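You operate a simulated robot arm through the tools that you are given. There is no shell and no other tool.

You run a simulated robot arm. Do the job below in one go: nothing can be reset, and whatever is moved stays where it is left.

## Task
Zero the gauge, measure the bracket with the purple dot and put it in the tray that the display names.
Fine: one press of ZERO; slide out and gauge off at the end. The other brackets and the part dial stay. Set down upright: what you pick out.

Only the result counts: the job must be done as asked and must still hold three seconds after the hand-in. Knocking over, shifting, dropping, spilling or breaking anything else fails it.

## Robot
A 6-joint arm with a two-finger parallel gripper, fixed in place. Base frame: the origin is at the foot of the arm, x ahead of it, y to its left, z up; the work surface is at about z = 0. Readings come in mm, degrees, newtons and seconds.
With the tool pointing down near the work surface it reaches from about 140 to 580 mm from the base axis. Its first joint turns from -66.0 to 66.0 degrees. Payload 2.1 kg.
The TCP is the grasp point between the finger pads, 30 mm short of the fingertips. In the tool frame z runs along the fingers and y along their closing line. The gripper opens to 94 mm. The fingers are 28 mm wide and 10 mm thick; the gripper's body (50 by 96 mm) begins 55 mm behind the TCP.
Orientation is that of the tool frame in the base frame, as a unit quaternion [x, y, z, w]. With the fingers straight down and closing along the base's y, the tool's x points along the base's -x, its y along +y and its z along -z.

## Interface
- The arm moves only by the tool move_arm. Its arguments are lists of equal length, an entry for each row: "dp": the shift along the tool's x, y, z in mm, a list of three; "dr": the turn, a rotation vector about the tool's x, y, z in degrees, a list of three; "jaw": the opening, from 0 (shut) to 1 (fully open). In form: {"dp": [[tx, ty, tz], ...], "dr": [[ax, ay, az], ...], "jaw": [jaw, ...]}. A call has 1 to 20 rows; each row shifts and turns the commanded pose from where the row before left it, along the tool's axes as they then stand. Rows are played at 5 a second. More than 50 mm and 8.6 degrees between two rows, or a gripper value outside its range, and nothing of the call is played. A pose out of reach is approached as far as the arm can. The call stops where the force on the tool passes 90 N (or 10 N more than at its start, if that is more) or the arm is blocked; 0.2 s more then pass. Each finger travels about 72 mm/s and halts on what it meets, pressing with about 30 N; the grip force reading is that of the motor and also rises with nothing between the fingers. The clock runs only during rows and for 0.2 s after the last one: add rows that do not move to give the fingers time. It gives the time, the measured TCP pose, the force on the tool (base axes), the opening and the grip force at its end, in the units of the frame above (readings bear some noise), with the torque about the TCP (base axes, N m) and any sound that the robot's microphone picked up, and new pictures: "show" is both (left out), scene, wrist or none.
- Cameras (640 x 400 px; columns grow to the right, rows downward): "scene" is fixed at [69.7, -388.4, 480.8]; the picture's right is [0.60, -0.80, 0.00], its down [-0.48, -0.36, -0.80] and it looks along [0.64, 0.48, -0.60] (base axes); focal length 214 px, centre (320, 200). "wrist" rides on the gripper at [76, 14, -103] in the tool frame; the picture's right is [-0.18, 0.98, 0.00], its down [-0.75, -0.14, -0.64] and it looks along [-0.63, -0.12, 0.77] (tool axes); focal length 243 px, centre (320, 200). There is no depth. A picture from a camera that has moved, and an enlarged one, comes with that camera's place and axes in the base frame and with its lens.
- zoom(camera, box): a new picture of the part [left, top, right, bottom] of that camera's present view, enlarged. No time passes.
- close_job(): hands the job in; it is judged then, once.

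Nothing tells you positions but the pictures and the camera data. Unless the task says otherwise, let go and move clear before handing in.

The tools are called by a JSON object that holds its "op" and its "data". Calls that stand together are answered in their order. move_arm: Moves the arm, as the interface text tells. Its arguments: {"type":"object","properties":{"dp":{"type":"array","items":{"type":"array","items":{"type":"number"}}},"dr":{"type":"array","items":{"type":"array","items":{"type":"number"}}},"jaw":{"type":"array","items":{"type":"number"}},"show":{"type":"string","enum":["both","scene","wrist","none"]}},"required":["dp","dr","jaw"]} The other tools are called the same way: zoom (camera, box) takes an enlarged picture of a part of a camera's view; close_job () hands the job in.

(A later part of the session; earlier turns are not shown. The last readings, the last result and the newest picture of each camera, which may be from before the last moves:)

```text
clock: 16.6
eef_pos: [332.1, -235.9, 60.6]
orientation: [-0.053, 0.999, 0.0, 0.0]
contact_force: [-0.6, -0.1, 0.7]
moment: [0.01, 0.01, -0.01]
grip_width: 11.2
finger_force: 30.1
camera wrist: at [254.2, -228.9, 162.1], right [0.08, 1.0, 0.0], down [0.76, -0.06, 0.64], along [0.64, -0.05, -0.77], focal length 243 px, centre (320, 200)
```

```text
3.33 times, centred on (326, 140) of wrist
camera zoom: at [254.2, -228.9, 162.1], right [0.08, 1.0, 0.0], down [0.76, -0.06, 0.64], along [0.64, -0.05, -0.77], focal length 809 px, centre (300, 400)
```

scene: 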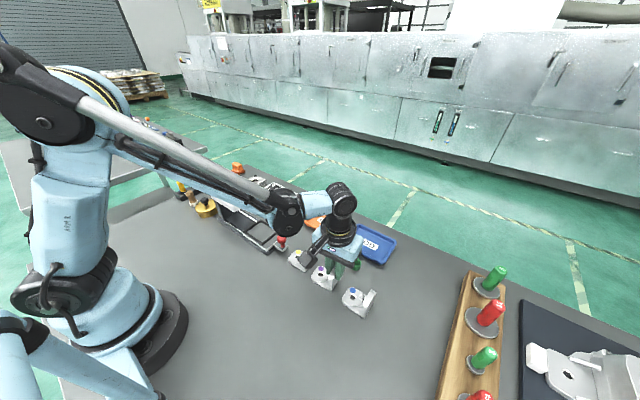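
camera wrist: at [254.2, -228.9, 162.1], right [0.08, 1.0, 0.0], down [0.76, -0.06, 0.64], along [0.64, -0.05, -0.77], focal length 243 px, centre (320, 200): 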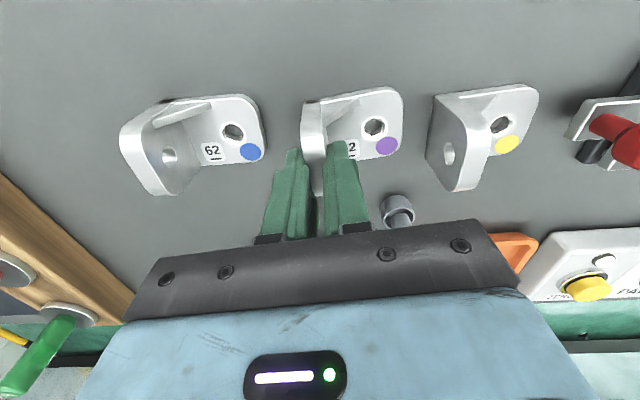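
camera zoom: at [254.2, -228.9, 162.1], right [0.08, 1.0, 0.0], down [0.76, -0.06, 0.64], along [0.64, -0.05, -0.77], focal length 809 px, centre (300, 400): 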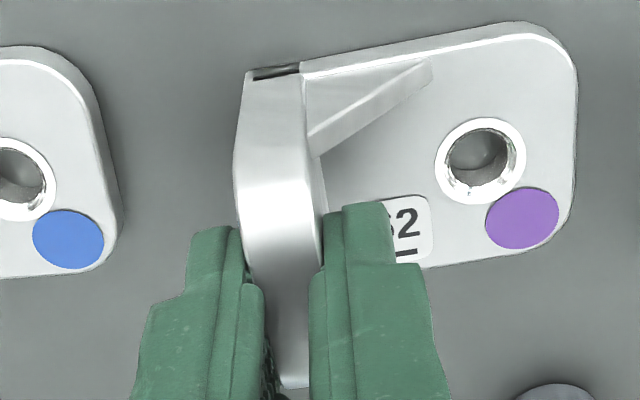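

This time the jaw closes fully onto the 11 mm flange. I test the lift.

{"op": "move_arm", "data": {"dp": [[0, 0, -4], [0, 0, -6], [0, 0, -10], [0, 0, 0]], "dr": [[0, 0, 0], [0, 0, 0], [0, 0, 0], [0, 0, 0]], "jaw": [0.0, 0.0, 0.0, 0.0]}}

{"op": "zoom", "data": {"camera": "scene", "box": [290, 230, 370, 280]}}

{"op": "zoom", "data": {"camera": "wrist", "box": [230, 80, 422, 200]}}

```text
clock: 17.6
eef_pos: [330.5, -236.4, 80.0]
orientation: [-0.052, 0.999, 0.0, 0.0]
contact_force: [0.2, 0.2, -0.9]
moment: [0.01, -0.02, -0.03]
grip_width: 11.5
finger_force: 30.2
camera wrist: at [253.3, -230.3, 182.4], right [0.08, 1.0, 0.0], down [0.76, -0.06, 0.64], along [0.64, -0.05, -0.77], focal length 243 px, centre (320, 200)
```

scene: 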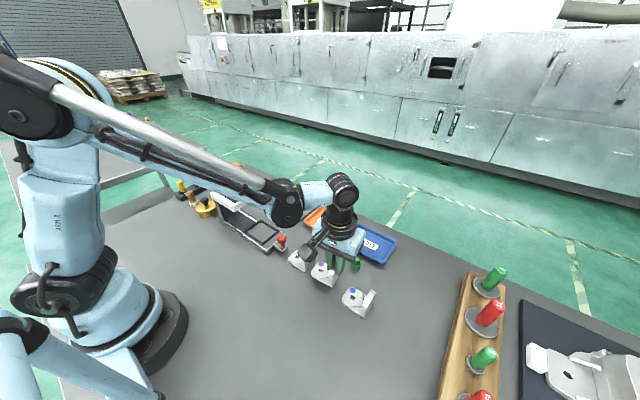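
wrist: 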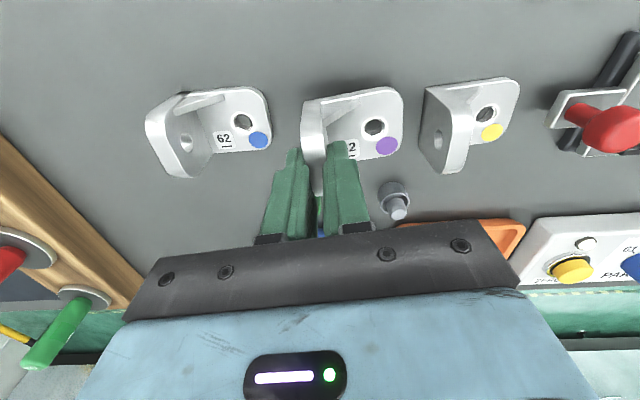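

```text
8.00 times, centred on (330, 255) of scene
camera zoom: at [69.7, -388.4, 480.8], right [0.6, -0.8, 0.0], down [-0.48, -0.36, -0.8], along [0.64, 0.48, -0.6], focal length 1716 px, centre (240, -240)
```

zoom: 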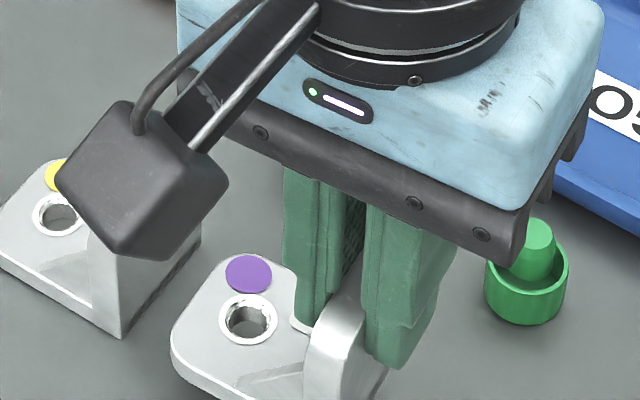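

```text
3.33 times, centred on (326, 140) of wrist
camera zoom: at [253.3, -230.3, 182.4], right [0.08, 1.0, 0.0], down [0.76, -0.06, 0.64], along [0.64, -0.05, -0.77], focal length 809 px, centre (300, 400)
```

zoom: 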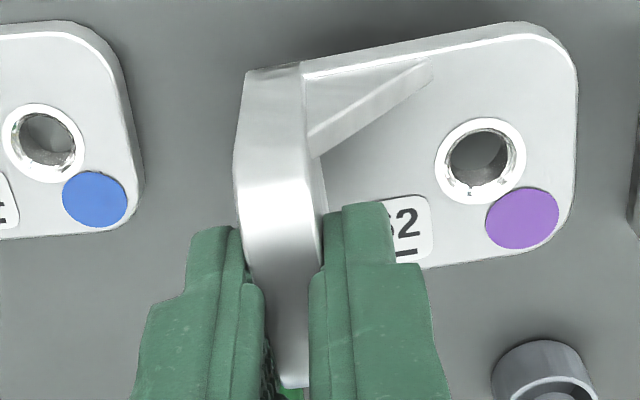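

The bracket is lifted and held upright (11.5 mm grip). I raise it, turn square to the base axes and carry it high over to the carriage pocket.

{"op": "move_arm", "data": {"dp": [[0, 0, -20], [0, 0, -30], [0, 0, -20], [0, 0, 0], [0, 20, 0], [0, 40, 0], [0, 40, 0], [0, 40, 0], [0, 40, 0], [0, 32, 0], [0, 20, 0], [0, 0, 0]], "dr": [[0, 0, 0], [0, 0, 0], [0, 0, 0], [0, 0, 6], [0, 0, 0], [0, 0, 0], [0, 0, 0], [0, 0, 0], [0, 0, 0], [0, 0, 0], [0, 0, 0], [0, 0, 0]], "jaw": [0, 0, 0, 0, 0, 0, 0, 0, 0, 0, 0, 0]}}

{"op": "zoom", "data": {"camera": "wrist", "box": [200, 0, 456, 160]}}

{"op": "zoom", "data": {"camera": "scene", "box": [200, 160, 328, 260]}}

```text
clock: 20.2
eef_pos: [332.4, -4.8, 147.6]
orientation: [0.0, 1.0, 0.0, -0.001]
contact_force: [0.4, -0.3, -0.8]
moment: [-0.01, 0.02, 0.0]
grip_width: 11.2
finger_force: 29.9
camera wrist: at [255.9, 10.0, 250.1], right [0.18, 0.98, 0.0], down [0.75, -0.14, 0.64], along [0.63, -0.12, -0.77], focal length 243 px, centre (320, 200)
```

scene: 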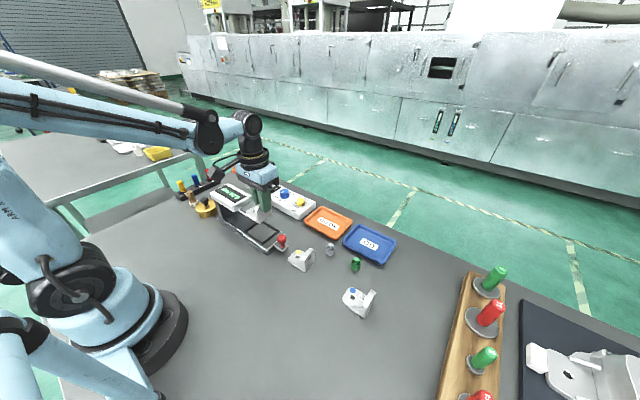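
wrist: 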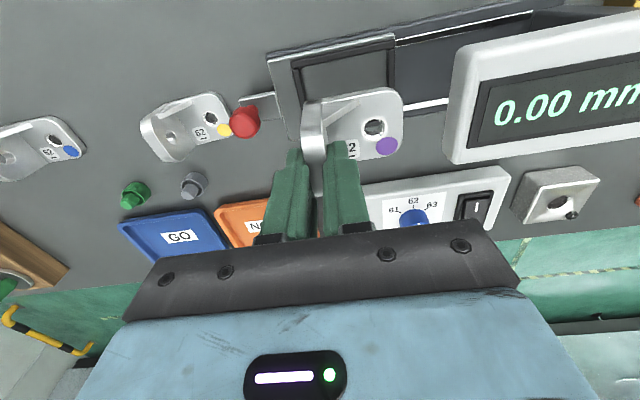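

```text
2.50 times, centred on (328, 80) of wrist
camera zoom: at [255.9, 10.0, 250.1], right [0.18, 0.98, 0.0], down [0.75, -0.14, 0.64], along [0.63, -0.12, -0.77], focal length 606 px, centre (300, 500)
```

zoom: 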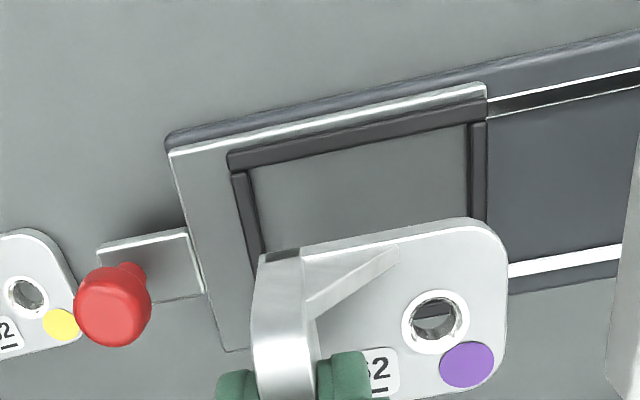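

```text
4.00 times, centred on (264, 210) of scene
camera zoom: at [69.7, -388.4, 480.8], right [0.6, -0.8, 0.0], down [-0.48, -0.36, -0.8], along [0.64, 0.48, -0.6], focal length 858 px, centre (544, 160)
```

zoom: 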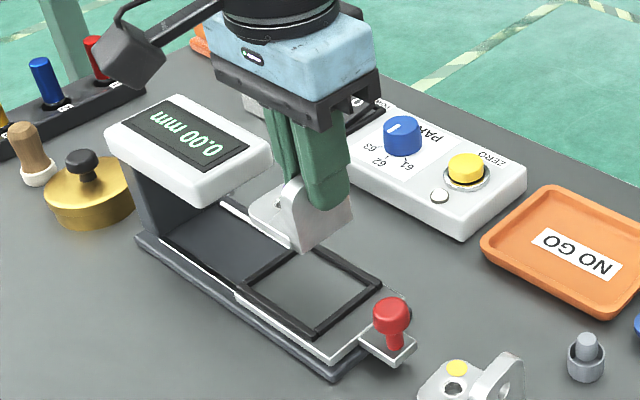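

The bracket is square to the slide and hangs right above the pocket. The target TCP is about (331, −4), which is where I am within a millimetre. I lower to just above the rails and check.

{"op": "move_arm", "data": {"dp": [[0.7, 0.5, 0], [0, 0, 20], [0, 0, 20], [0, 0, 8], [0, 0, 0], [0, 0, 0]], "dr": [[0, 0, 0], [0, 0, 0], [0, 0, 0], [0, 0, 0], [0, 0, 0], [0, 0, 0]], "jaw": [0, 0, 0, 0, 0, 0]}}

{"op": "zoom", "data": {"camera": "wrist", "box": [230, 40, 454, 180]}}

{"op": "zoom", "data": {"camera": "scene", "box": [220, 190, 300, 250]}}

```text
clock: 21.6
eef_pos: [329.3, -4.4, 100.7]
orientation: [0.0, 1.0, 0.001, 0.0]
contact_force: [0.6, -0.7, -0.9]
moment: [0.01, 0.04, 0.0]
grip_width: 11.4
finger_force: 29.7
camera wrist: at [253.7, 10.3, 203.5], right [0.18, 0.98, 0.0], down [0.75, -0.14, 0.64], along [0.63, -0.12, -0.77], focal length 243 px, centre (320, 200)
```

scene: 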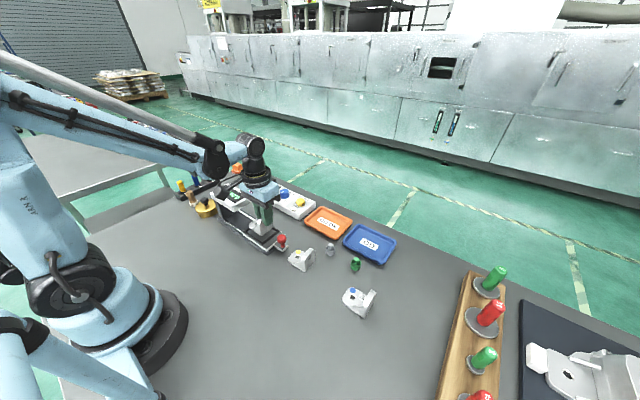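
wrist: 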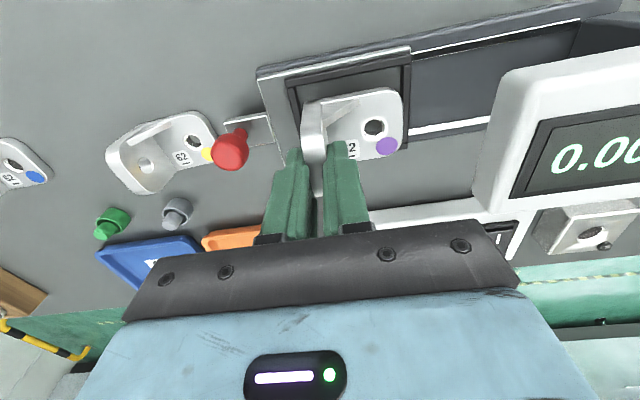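

```text
2.86 times, centred on (342, 110) of wrist
camera zoom: at [253.7, 10.3, 203.5], right [0.18, 0.98, 0.0], down [0.75, -0.14, 0.64], along [0.63, -0.12, -0.77], focal length 693 px, centre (257, 457)
```

zoom: 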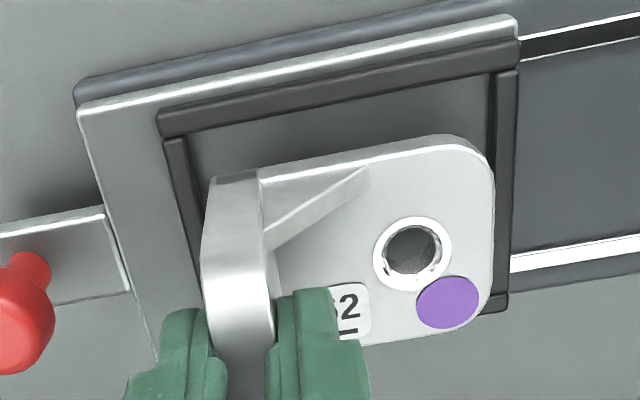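

```text
6.67 times, centred on (260, 220) of scene
camera zoom: at [69.7, -388.4, 480.8], right [0.6, -0.8, 0.0], down [-0.48, -0.36, -0.8], along [0.64, 0.48, -0.6], focal length 1430 px, centre (720, 67)
```

zoom: 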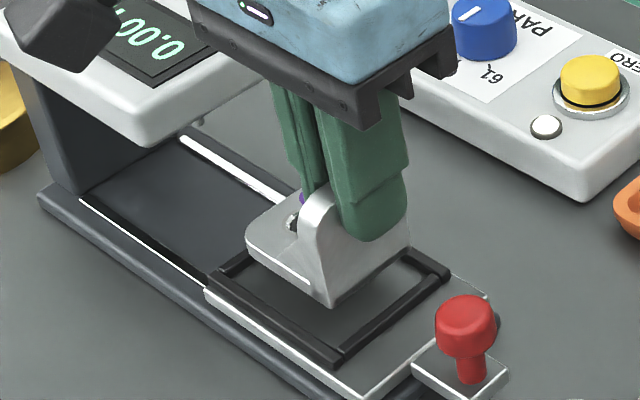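

It lines up inside the frame with room on every side. I lower slowly until it touches the plate.

{"op": "move_arm", "data": {"dp": [[0, 0, 5], [0, 0, 5], [0, 0, 2], [0, 0, 2], [0, 0, 0]], "dr": [[0, 0, 0], [0, 0, 0], [0, 0, 0], [0, 0, 0], [0, 0, 0]], "jaw": [0, 0, 0, 0, 0], "show": "none"}}

{"op": "zoom", "data": {"camera": "wrist", "box": [230, 40, 454, 180]}}

{"op": "zoom", "data": {"camera": "scene", "box": [236, 210, 284, 246]}}

```text
clock: 22.8
eef_pos: [331.5, -4.2, 87.3]
orientation: [-0.001, 1.0, 0.0, 0.0]
contact_force: [-0.6, -0.1, -0.5]
moment: [-0.03, 0.01, 0.03]
grip_width: 11.1
finger_force: 29.8
```

```text
2.86 times, centred on (342, 110) of wrist
camera zoom: at [254.7, 11.3, 190.1], right [0.18, 0.98, 0.0], down [0.75, -0.14, 0.64], along [0.63, -0.12, -0.77], focal length 693 px, centre (257, 457)
```

zoom: 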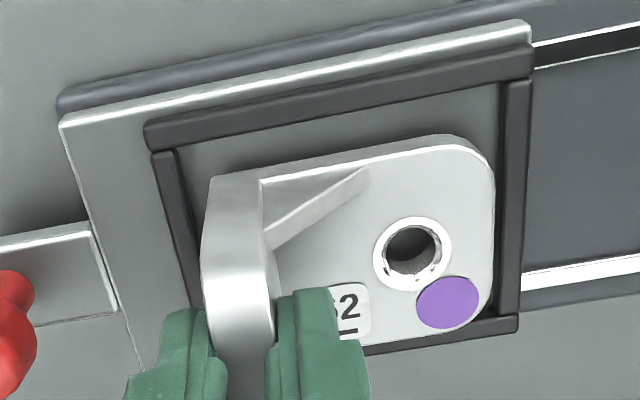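

```text
11.11 times, centred on (260, 228) of scene
camera zoom: at [69.7, -388.4, 480.8], right [0.6, -0.8, 0.0], down [-0.48, -0.36, -0.8], along [0.64, 0.48, -0.6], focal length 2383 px, centre (987, -111)
```

zoom: 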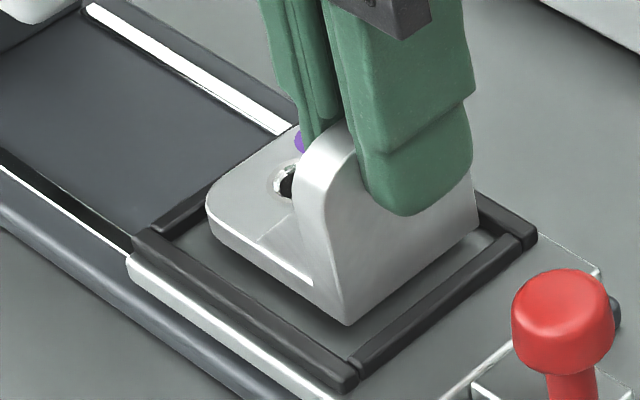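

Still no contact and well placed. I continue down in 1.5 mm steps, watching for force.

{"op": "move_arm", "data": {"dp": [[0, 0, 1.5], [0, 0, 1.5], [0, 0, 0]], "dr": [[0, 0, 0], [0, 0, 0], [0, 0, 0]], "jaw": [0, 0, 0], "show": "none"}}

{"op": "zoom", "data": {"camera": "scene", "box": [236, 210, 284, 246]}}

```text
clock: 23.6
eef_pos: [329.5, -3.4, 84.0]
orientation: [0.0, 1.0, -0.001, 0.0]
contact_force: [-0.1, -0.3, -1.3]
moment: [-0.02, 0.0, 0.0]
grip_width: 11.1
finger_force: 29.9
```

```text
11.11 times, centred on (260, 228) of scene
camera zoom: at [69.7, -388.4, 480.8], right [0.6, -0.8, 0.0], down [-0.48, -0.36, -0.8], along [0.64, 0.48, -0.6], focal length 2383 px, centre (987, -111)
```

zoom: 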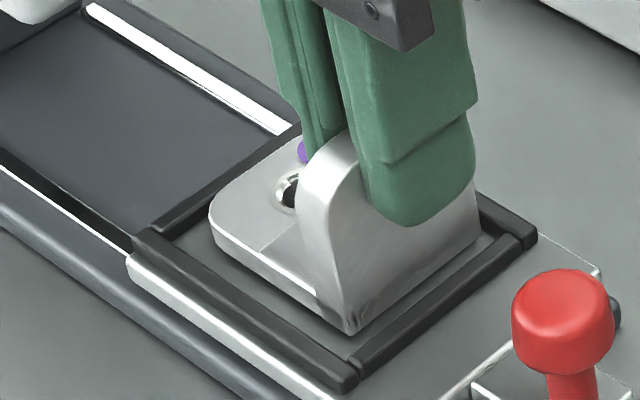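

Nearly touching, judging by the shadow. Two more 1 mm steps.

{"op": "move_arm", "data": {"dp": [[0, 0, 1], [0, 0, 1], [0, 0, 0]], "dr": [[0, 0, 0], [0, 0, 0], [0, 0, 0]], "jaw": [0, 0, 0], "show": "none"}}

{"op": "zoom", "data": {"camera": "scene", "box": [236, 210, 284, 246]}}

```text
clock: 24.4
eef_pos: [331.5, -3.9, 82.7]
orientation: [0.0, 1.0, 0.0, 0.0]
contact_force: [0.0, -0.1, -1.4]
moment: [-0.03, -0.01, 0.01]
grip_width: 11.5
finger_force: 29.7
```

```text
11.11 times, centred on (260, 228) of scene
camera zoom: at [69.7, -388.4, 480.8], right [0.6, -0.8, 0.0], down [-0.48, -0.36, -0.8], along [0.64, 0.48, -0.6], focal length 2383 px, centre (987, -111)
```

zoom: 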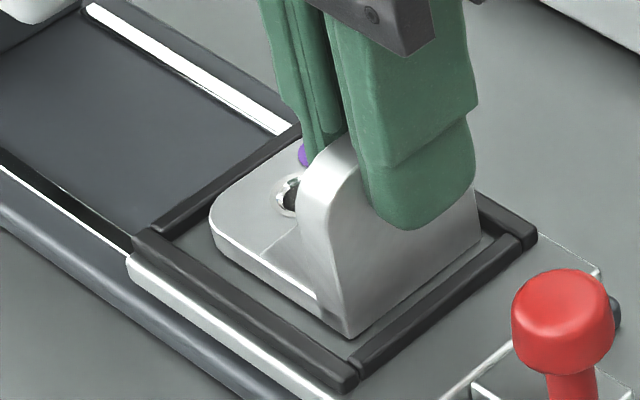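

The bracket moved down a touch more and there's still no upward force. I continue another 2 mm in small steps.

{"op": "move_arm", "data": {"dp": [[0, 0, 1], [0, 0, 0]], "dr": [[0, 0, 0], [0, 0, 0]], "jaw": [0, 0], "show": "none"}}

{"op": "move_arm", "data": {"dp": [[0, 0, 1], [0, 0, 0]], "dr": [[0, 0, 0], [0, 0, 0]], "jaw": [0, 0], "show": "none"}}

{"op": "zoom", "data": {"camera": "scene", "box": [236, 210, 284, 246]}}

```text
clock: 25.0
eef_pos: [331.3, -3.0, 81.6]
orientation: [0.0, 1.0, 0.0, 0.0]
contact_force: [-1.4, -0.4, 10.1]
moment: [0.03, 0.04, 0.01]
grip_width: 11.1
finger_force: 30.4
```

```text
clock: 25.6
eef_pos: [331.5, -3.4, 81.8]
orientation: [0.0, 1.0, 0.0, 0.001]
contact_force: [1.8, 0.5, 23.5]
moment: [0.08, 0.02, -0.01]
grip_width: 11.3
finger_force: 30.1
```

```text
11.11 times, centred on (260, 228) of scene
camera zoom: at [69.6, -388.4, 480.8], right [0.6, -0.8, 0.0], down [-0.48, -0.36, -0.8], along [0.64, 0.48, -0.6], focal length 2383 px, centre (987, -111)
```

zoom: 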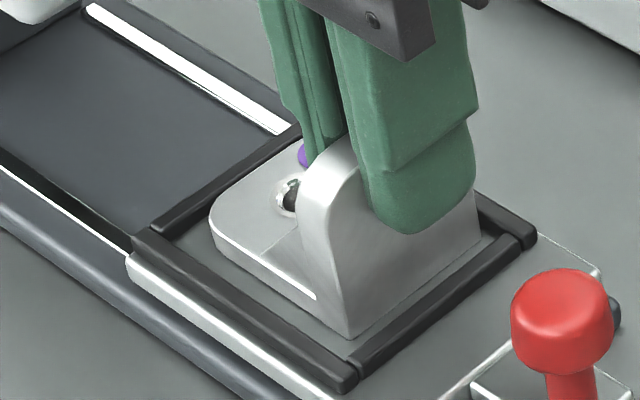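

Contact at TCP z ≈ 82 (23 N now). I ease off the pressure, open the fingers and rise clear.

{"op": "move_arm", "data": {"dp": [[0, 0, -1.2], [0, 0, 0], [0, 0, 0], [0, 0, 0], [0, 0, -10], [0, 0, -20], [0, 0, -30], [0, 0, 0]], "dr": [[0, 0, 0], [0, 0, 0], [0, 0, 0], [0, 0, 0], [0, 0, 0], [0, 0, 0], [0, 0, 0], [0, 0, 0]], "jaw": [0.0, 0.2, 0.35, 0.35, 0.35, 0.35, 0.35, 0.35]}}

{"op": "zoom", "data": {"camera": "scene", "box": [220, 195, 300, 255]}}

{"op": "zoom", "data": {"camera": "wrist", "box": [200, 0, 456, 160]}}

```text
clock: 27.4
eef_pos: [330.8, -4.8, 143.8]
orientation: [0.0, 1.0, 0.0, 0.0]
contact_force: [-1.3, 0.5, 0.7]
moment: [0.0, -0.01, 0.06]
grip_width: 33.0
finger_force: 0.2
camera wrist: at [255.2, 10.6, 246.3], right [0.18, 0.98, 0.0], down [0.75, -0.14, 0.64], along [0.63, -0.12, -0.77], focal length 243 px, centre (320, 200)
```

scene: 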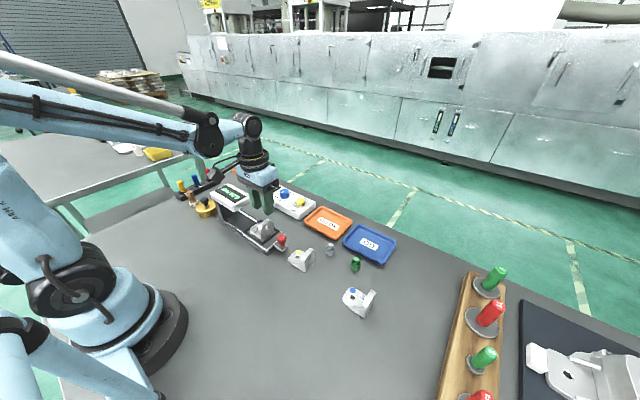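
wrist: 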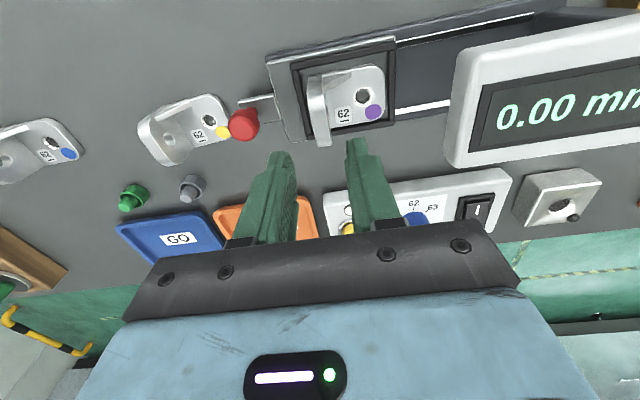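

```text
6.67 times, centred on (260, 225) of scene
camera zoom: at [69.7, -388.4, 480.8], right [0.6, -0.8, 0.0], down [-0.48, -0.36, -0.8], along [0.64, 0.48, -0.6], focal length 1430 px, centre (720, 33)
```

zoom: 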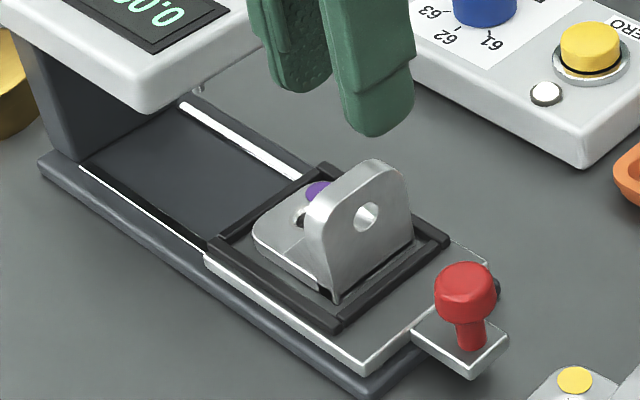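

```text
2.50 times, centred on (328, 80) of wrist
camera zoom: at [255.2, 10.6, 246.3], right [0.18, 0.98, 0.0], down [0.75, -0.14, 0.64], along [0.63, -0.12, -0.77], focal length 606 px, centre (300, 500)
```

zoom: 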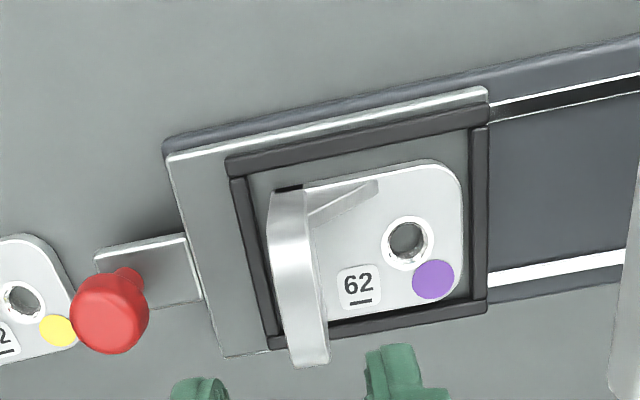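

The purple bracket sits upright inside the pocket with its flange on the knob side, and the display still reads 0.00. Next is the red knob, near (325, −66.5) with its head centre at z ≈ 51. I move over it, fingers open 47 mm along the slide axis.

{"op": "move_arm", "data": {"dp": [[3, -31, 0], [2.8, -30.7, 0], [0, 0, 20], [0, 0, 16], [0, 0, 0], [0, 0, 0]], "dr": [[0, 0, 0], [0, 0, 0], [0, 0, 0], [0, 0, 0], [0, 0, 0], [0, 0, 0]], "jaw": [0.5, 0.5, 0.5, 0.5, 0.5, 0.5]}}

{"op": "zoom", "data": {"camera": "scene", "box": [240, 195, 320, 255]}}

{"op": "zoom", "data": {"camera": "wrist", "box": [200, 20, 456, 180]}}

```text
clock: 28.8
eef_pos: [326.1, -67.5, 108.0]
orientation: [0.0, 1.0, 0.0, 0.0]
contact_force: [0.6, 0.7, 1.1]
moment: [0.0, 0.0, -0.02]
grip_width: 46.9
finger_force: 0.0
camera wrist: at [249.2, -52.0, 210.1], right [0.18, 0.98, 0.0], down [0.75, -0.14, 0.64], along [0.63, -0.12, -0.77], focal length 243 px, centre (320, 200)
```

scene: 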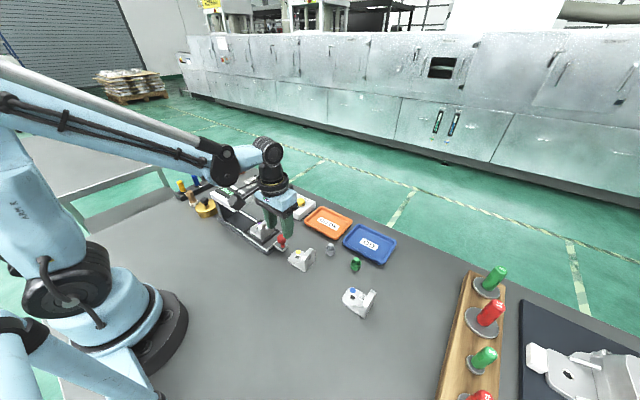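
wrist: 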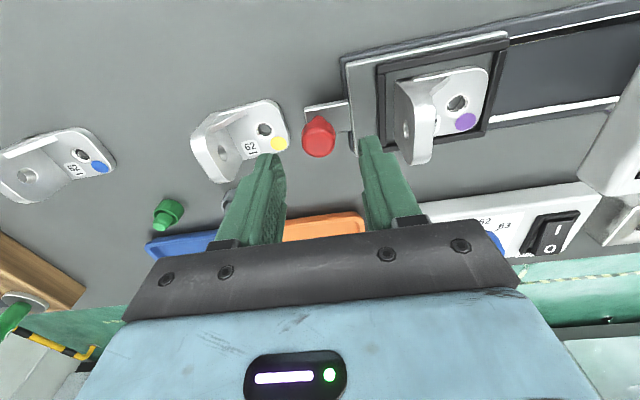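

```text
6.67 times, centred on (280, 225) of scene
camera zoom: at [69.6, -388.4, 480.8], right [0.6, -0.8, 0.0], down [-0.48, -0.36, -0.8], along [0.64, 0.48, -0.6], focal length 1430 px, centre (587, 33)
```

zoom: 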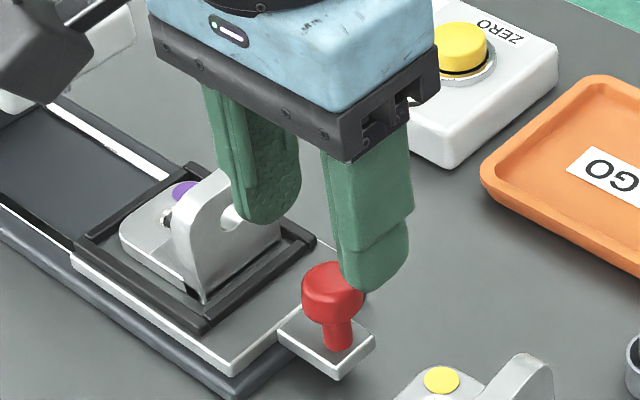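

```text
2.50 times, centred on (328, 100) of wrist
camera zoom: at [249.2, -52.0, 210.1], right [0.18, 0.98, 0.0], down [0.75, -0.14, 0.64], along [0.63, -0.12, -0.77], focal length 606 px, centre (300, 450)
```

zoom: 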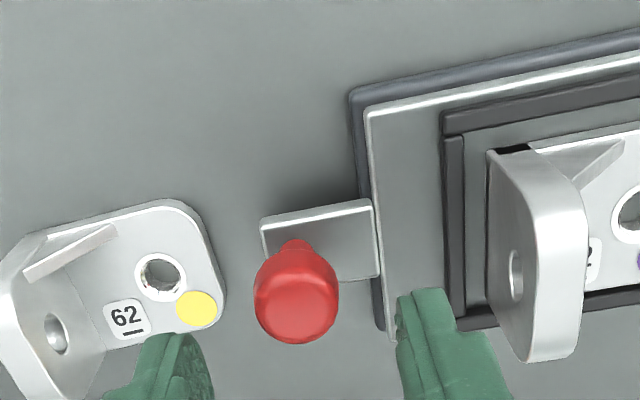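

The knob is centred between the fingers within about a millimetre. I lower the tips to z ≈ 38, above the plate and rails, and close on the knob head.

{"op": "move_arm", "data": {"dp": [[0, 0, 15], [0, 0, 15], [0, 0, 10], [0, 0, 0], [0, 0, 0], [0, 0, 0], [0, 0, 0], [0, 0, 0]], "dr": [[0, 0, 0], [0, 0, 0], [0, 0, 0], [0, 0, 0], [0, 0, 0], [0, 0, 0], [0, 0, 0], [0, 0, 0]], "jaw": [0.5, 0.5, 0.5, 0.5, 0.35, 0.25, 0.2, 0.2]}}

{"op": "zoom", "data": {"camera": "scene", "box": [240, 200, 320, 260]}}

{"op": "zoom", "data": {"camera": "wrist", "box": [200, 20, 456, 180]}}

```text
clock: 30.6
eef_pos: [326.1, -65.4, 68.5]
orientation: [0.0, 1.0, 0.0, 0.0]
contact_force: [0.4, 0.3, -9.0]
moment: [0.0, 0.04, -0.02]
grip_width: 24.5
finger_force: 45.4
camera wrist: at [249.5, -51.3, 170.1], right [0.18, 0.98, 0.0], down [0.75, -0.14, 0.64], along [0.63, -0.12, -0.77], focal length 243 px, centre (320, 200)
```

scene: 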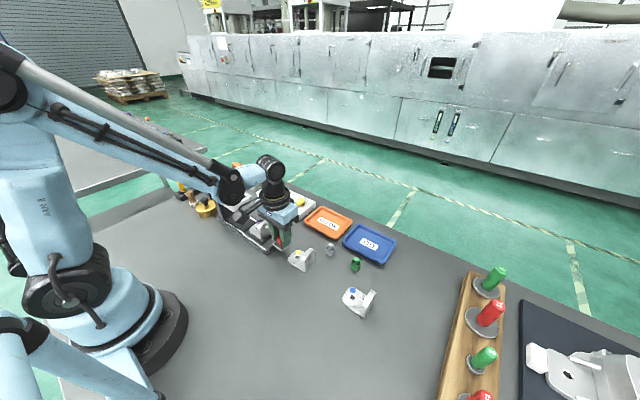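
wrist: 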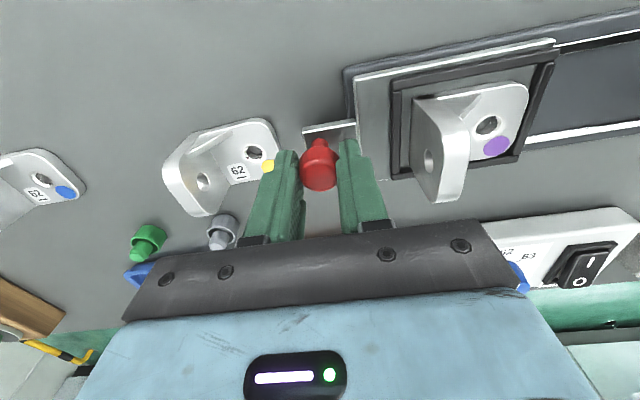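

```text
6.67 times, centred on (280, 230) of scene
camera zoom: at [69.7, -388.4, 480.7], right [0.6, -0.8, 0.0], down [-0.48, -0.36, -0.8], along [0.64, 0.48, -0.6], focal length 1430 px, centre (587, 0)
```

zoom: 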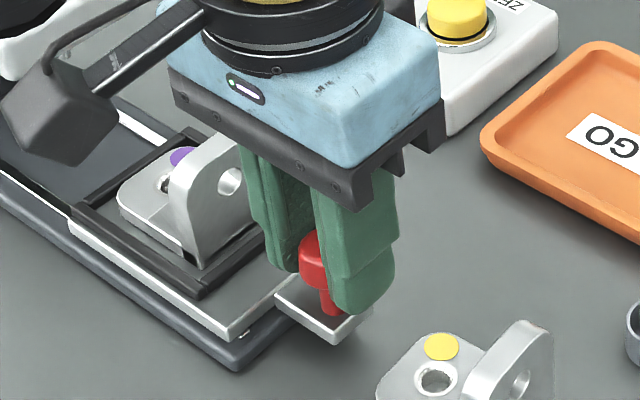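

```text
2.50 times, centred on (328, 100) of wrist
camera zoom: at [249.5, -51.3, 170.1], right [0.18, 0.98, 0.0], down [0.75, -0.14, 0.64], along [0.63, -0.12, -0.77], focal length 606 px, centre (300, 450)
```

zoom: 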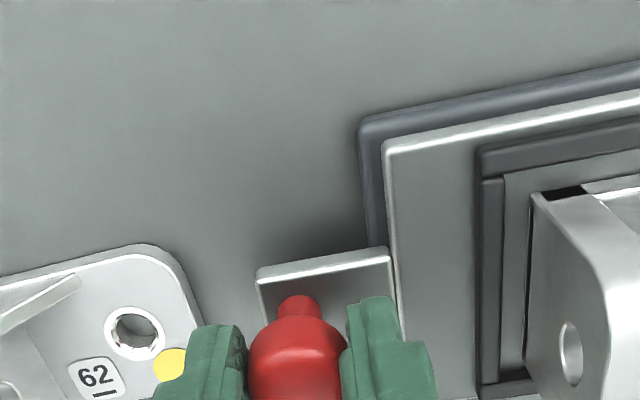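

The knob is gripped at 24.5 mm. I push the slide in along +y in small steps and watch the force and display.

{"op": "move_arm", "data": {"dp": [[0, 4, 0], [0, 8, 0], [0, 8, 0], [0, 8, 0], [0, 8, 0], [0, 8, 0], [0, 6, 0], [0, 0, 0]], "dr": [[0, 0, 0], [0, 0, 0], [0, 0, 0], [0, 0, 0], [0, 0, 0], [0, 0, 0], [0, 0, 0], [0, 0, 0]], "jaw": [0.2, 0.2, 0.2, 0.2, 0.2, 0.2, 0.2, 0.2]}}

{"op": "zoom", "data": {"camera": "scene", "box": [200, 170, 312, 254]}}

{"op": "zoom", "data": {"camera": "wrist", "box": [240, 0, 560, 200]}}

```text
clock: 32.4
eef_pos: [326.9, -15.6, 66.3]
orientation: [0.0, 1.0, 0.0, 0.001]
contact_force: [1.0, -0.2, 33.6]
moment: [0.0, -0.15, -0.01]
grip_width: 24.4
finger_force: 45.0
camera wrist: at [249.6, -1.1, 168.5], right [0.18, 0.98, 0.0], down [0.75, -0.14, 0.64], along [0.63, -0.12, -0.77], focal length 243 px, centre (320, 200)
```

scene: 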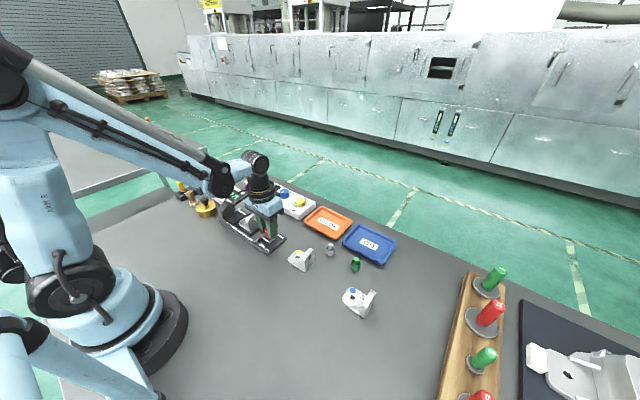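
wrist: 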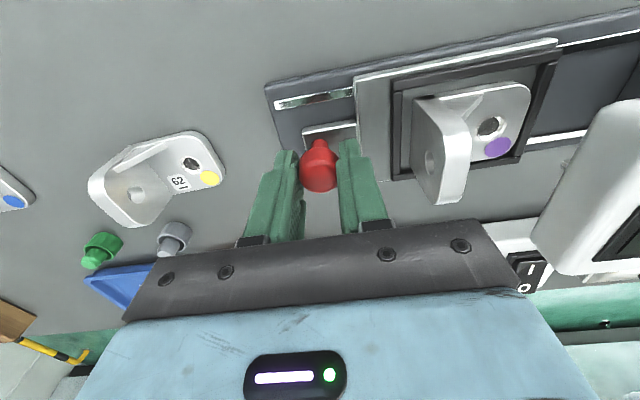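

```text
4.76 times, centred on (256, 212) of scene
camera zoom: at [69.5, -388.4, 480.8], right [0.6, -0.8, 0.0], down [-0.48, -0.36, -0.8], along [0.64, 0.48, -0.6], focal length 1021 px, centre (625, 143)
```

zoom: 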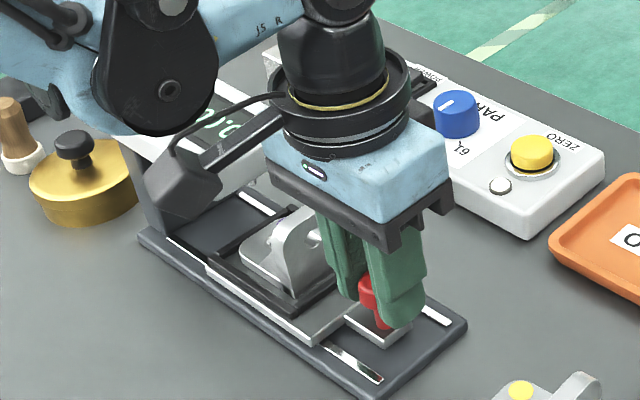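

```text
2.00 times, centred on (400, 100) of wrist
camera zoom: at [249.6, -1.1, 168.5], right [0.18, 0.98, 0.0], down [0.75, -0.14, 0.64], along [0.63, -0.12, -0.77], focal length 485 px, centre (160, 400)
```

zoom: 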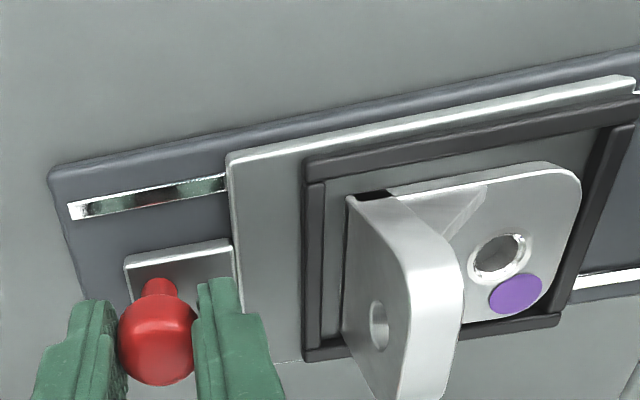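

The slide moved 50 mm smoothly, but the firm grip is building a vertical load (34 N). I loosen to a cage around the knob, about 28 mm, and check that the force drops.

{"op": "move_arm", "data": {"dp": [[0, 0, 0], [0, 0, 0], [0, 0, 0]], "dr": [[0, 0, 0], [0, 0, 0], [0, 0, 0]], "jaw": [0.3, 0.3, 0.3], "show": "none"}}

{"op": "zoom", "data": {"camera": "scene", "box": [250, 215, 290, 245]}}

```text
clock: 33.2
eef_pos: [325.1, -16.7, 66.6]
orientation: [0.0, 1.0, 0.0, 0.001]
contact_force: [0.5, 0.0, -0.7]
moment: [-0.05, -0.04, 0.03]
grip_width: 28.3
finger_force: 0.0
```

```text
13.33 times, centred on (270, 230) of scene
camera zoom: at [69.7, -388.4, 480.8], right [0.6, -0.8, 0.0], down [-0.48, -0.36, -0.8], along [0.64, 0.48, -0.6], focal length 2860 px, centre (987, -200)
```

zoom: 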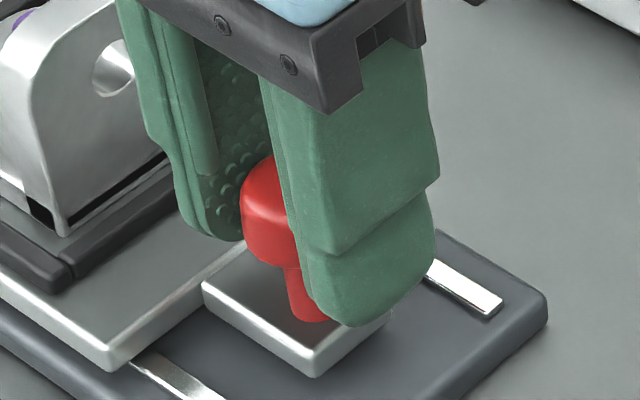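

Loads are gone. I keep pushing with the outer finger, first 20 mm.

{"op": "move_arm", "data": {"dp": [[0, 5, 0], [0, 5, 0], [0, 5, 0], [0, 5, 0], [0, 0, 0]], "dr": [[0, 0, 0], [0, 0, 0], [0, 0, 0], [0, 0, 0], [0, 0, 0]], "jaw": [0.3, 0.3, 0.3, 0.3, 0.3]}}

{"op": "zoom", "data": {"camera": "scene", "box": [200, 170, 312, 254]}}

{"op": "zoom", "data": {"camera": "wrist", "box": [240, 0, 560, 200]}}

```text
clock: 34.4
eef_pos: [326.6, 2.8, 65.4]
orientation: [0.0, 1.0, 0.0, 0.0]
contact_force: [-0.1, -0.8, -0.2]
moment: [-0.04, 0.0, 0.01]
grip_width: 28.5
finger_force: 0.3
camera wrist: at [249.8, 18.6, 168.3], right [0.18, 0.98, 0.0], down [0.75, -0.14, 0.64], along [0.63, -0.12, -0.77], focal length 243 px, centre (320, 200)
```

scene: 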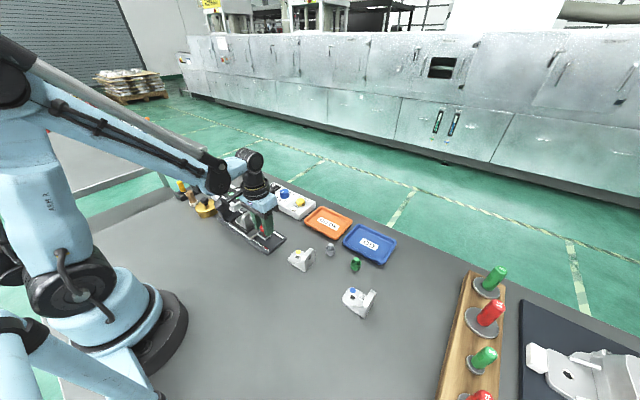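
wrist: 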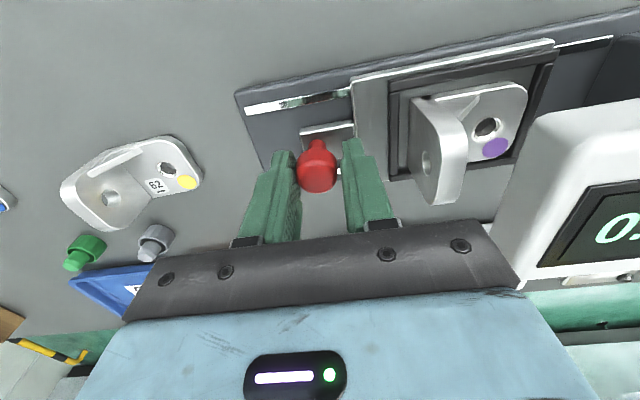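

```text
4.76 times, centred on (256, 212) of scene
camera zoom: at [69.7, -388.4, 480.8], right [0.6, -0.8, 0.0], down [-0.48, -0.36, -0.8], along [0.64, 0.48, -0.6], focal length 1021 px, centre (625, 143)
```

zoom: 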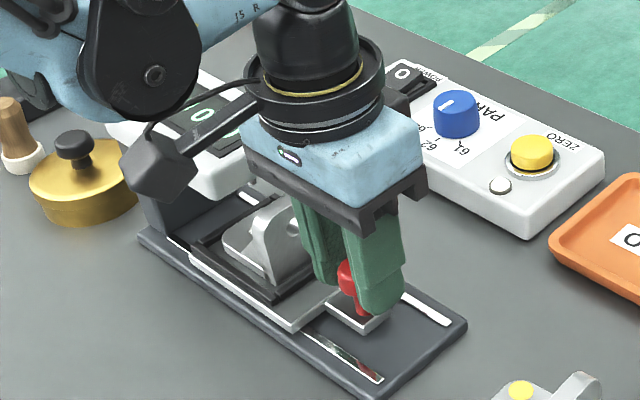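

```text
2.00 times, centred on (400, 100) of wrist
camera zoom: at [249.8, 18.6, 168.3], right [0.18, 0.98, 0.0], down [0.75, -0.14, 0.64], along [0.63, -0.12, -0.77], focal length 485 px, centre (160, 400)
```

zoom: 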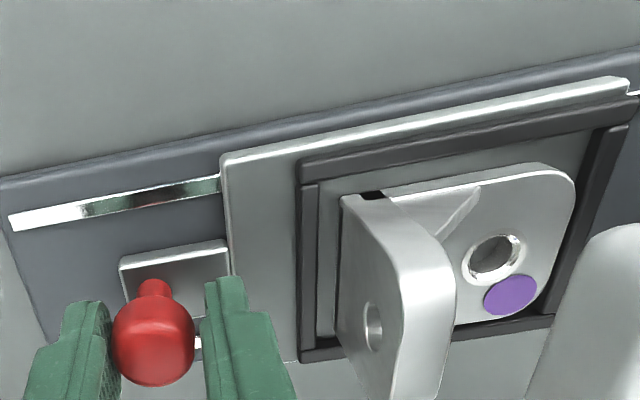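

Free sliding, with the gripper body passing above the head height. I push another 15 mm in smaller steps.

{"op": "move_arm", "data": {"dp": [[0, 4, 0], [0, 4, 0], [0, 4, 0], [0, 3, 0], [0, 0, 0]], "dr": [[0, 0, 0], [0, 0, 0], [0, 0, 0], [0, 0, 0], [0, 0, 0]], "jaw": [0.3, 0.3, 0.3, 0.3, 0.3]}}

{"op": "zoom", "data": {"camera": "scene", "box": [200, 170, 312, 254]}}

{"op": "zoom", "data": {"camera": "wrist", "box": [240, 0, 560, 200]}}

```text
clock: 35.6
eef_pos: [325.7, 18.3, 66.2]
orientation: [0.0, 1.0, 0.0, 0.0]
contact_force: [0.1, -1.4, -0.3]
moment: [0.01, 0.02, -0.01]
grip_width: 28.6
finger_force: 0.1
camera wrist: at [249.4, 33.6, 168.6], right [0.18, 0.98, 0.0], down [0.75, -0.14, 0.64], along [0.63, -0.12, -0.77], focal length 243 px, centre (320, 200)
```

scene: 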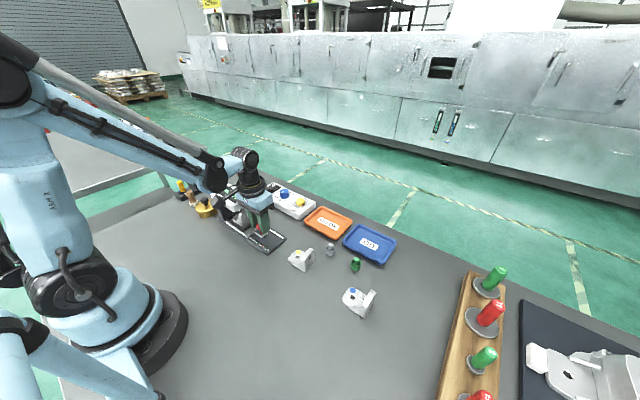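
wrist: 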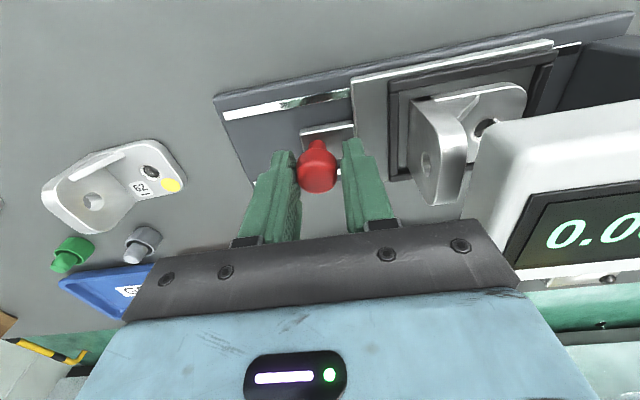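

```text
4.76 times, centred on (256, 212) of scene
camera zoom: at [69.7, -388.4, 480.8], right [0.6, -0.8, 0.0], down [-0.48, -0.36, -0.8], along [0.64, 0.48, -0.6], focal length 1021 px, centre (625, 143)
```

zoom: 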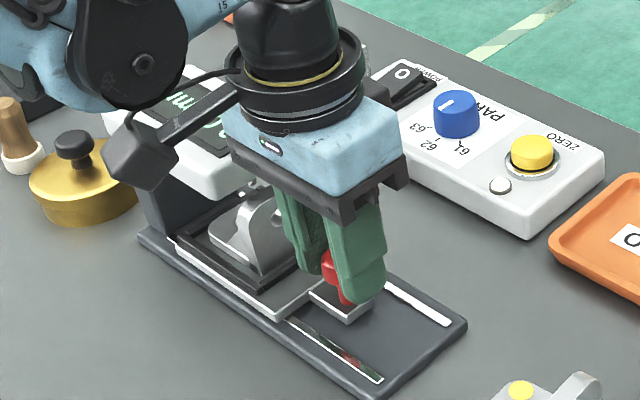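

```text
2.00 times, centred on (400, 100) of wrist
camera zoom: at [249.4, 33.6, 168.6], right [0.18, 0.98, 0.0], down [0.75, -0.14, 0.64], along [0.63, -0.12, -0.77], focal length 485 px, centre (160, 400)
```

zoom: 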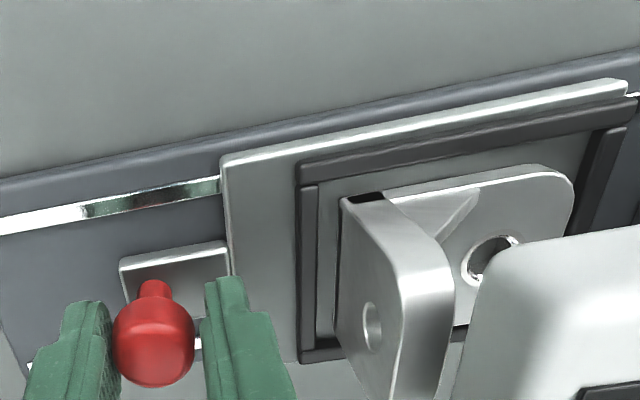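

The carriage is now under the head and the display hasn't changed yet. I keep pushing in 2 mm steps, watching for the end stop.

{"op": "move_arm", "data": {"dp": [[0, 2, 0], [0, 2, 0], [0, 0, 0]], "dr": [[0, 0, 0], [0, 0, 0], [0, 0, 0]], "jaw": [0.3, 0.3, 0.3], "show": "none"}}

{"op": "zoom", "data": {"camera": "scene", "box": [210, 180, 290, 240]}}

{"op": "zoom", "data": {"camera": "wrist", "box": [380, 20, 640, 200]}}

```text
clock: 36.4
eef_pos: [325.3, 24.0, 66.1]
orientation: [0.001, 1.0, 0.0, 0.0]
contact_force: [-0.1, -0.1, -0.6]
moment: [0.01, -0.02, 0.01]
grip_width: 28.3
finger_force: 0.2
```

```text
6.67 times, centred on (250, 210) of scene
camera zoom: at [69.7, -388.4, 480.8], right [0.6, -0.8, 0.0], down [-0.48, -0.36, -0.8], along [0.64, 0.48, -0.6], focal length 1430 px, centre (787, 133)
```

zoom: 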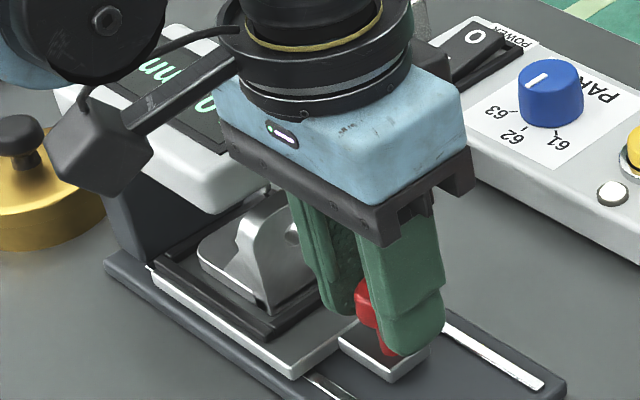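

```text
2.22 times, centred on (510, 110) of wrist
camera zoom: at [248.8, 38.3, 168.2], right [0.18, 0.98, 0.0], down [0.75, -0.14, 0.64], along [0.63, -0.12, -0.77], focal length 539 px, centre (-102, 400)
```

zoom: 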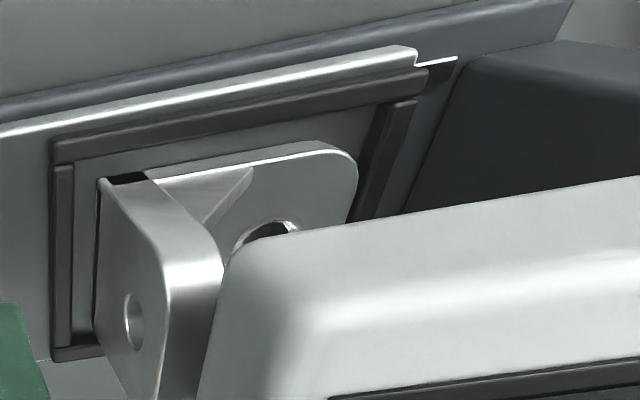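

About 10 mm of rail still shows before the column. I continue in 2 mm steps.

{"op": "move_arm", "data": {"dp": [[0, 2, 0], [0, 2, 0], [0, 2, 0], [0, 0, 0]], "dr": [[0, 0, 0], [0, 0, 0], [0, 0, 0], [0, 0, 0]], "jaw": [0.3, 0.3, 0.3, 0.3], "show": "none"}}

{"op": "zoom", "data": {"camera": "scene", "box": [210, 180, 290, 240]}}

{"op": "zoom", "data": {"camera": "wrist", "box": [380, 20, 640, 200]}}

```text
clock: 37.4
eef_pos: [326.5, 29.5, 64.7]
orientation: [0.0, 1.0, -0.001, 0.0]
contact_force: [-0.5, -0.4, -0.2]
moment: [-0.03, 0.02, 0.0]
grip_width: 28.5
finger_force: 0.4
```

```text
6.67 times, centred on (250, 210) of scene
camera zoom: at [69.7, -388.4, 480.8], right [0.6, -0.8, 0.0], down [-0.48, -0.36, -0.8], along [0.64, 0.48, -0.6], focal length 1430 px, centre (787, 133)
```

zoom: 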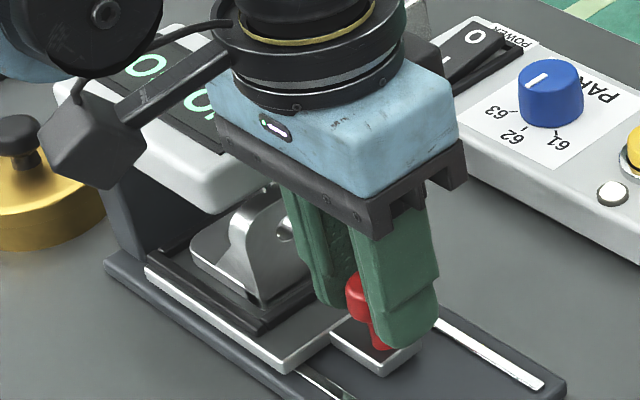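

```text
2.22 times, centred on (510, 110) of wrist
camera zoom: at [250.1, 44.1, 167.9], right [0.18, 0.98, 0.0], down [0.75, -0.14, 0.64], along [0.63, -0.12, -0.77], focal length 539 px, centre (-102, 400)
```

zoom: 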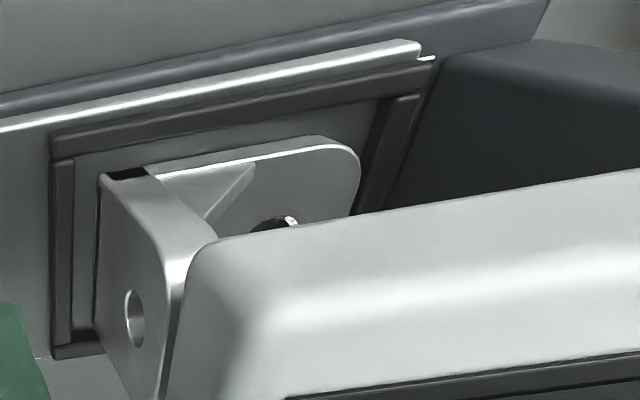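

The display has changed. I zoom in on it.

{"op": "zoom", "data": {"camera": "scene", "box": [212, 178, 252, 208]}}

{"op": "zoom", "data": {"camera": "wrist", "box": [480, 120, 640, 240]}}

```text
13.33 times, centred on (232, 193) of scene
camera zoom: at [69.7, -388.4, 480.8], right [0.6, -0.8, 0.0], down [-0.48, -0.36, -0.8], along [0.64, 0.48, -0.6], focal length 2860 px, centre (1493, 293)
```

zoom: 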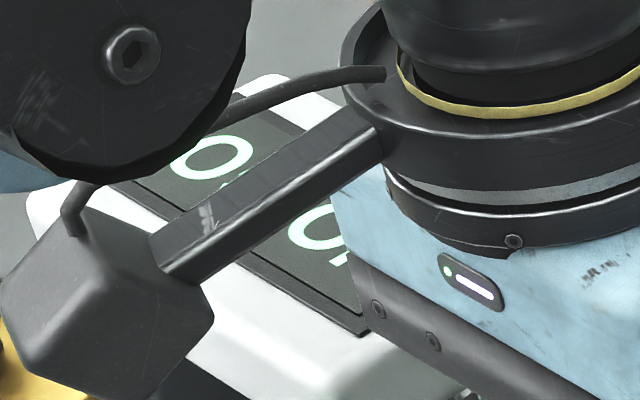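

```text
3.33 times, centred on (560, 180) of wrist
camera zoom: at [250.1, 44.1, 167.9], right [0.18, 0.98, 0.0], down [0.75, -0.14, 0.64], along [0.63, -0.12, -0.77], focal length 809 px, centre (-480, 267)
```

zoom: 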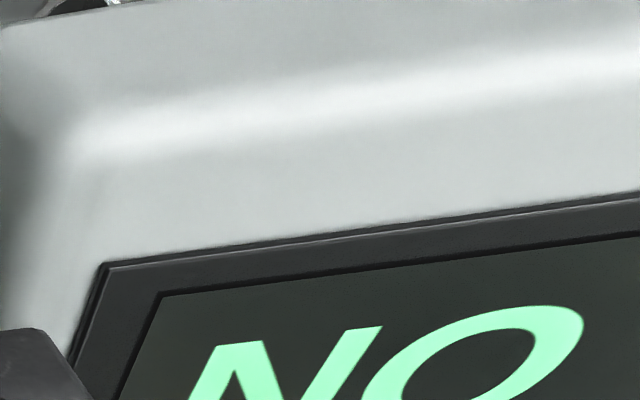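

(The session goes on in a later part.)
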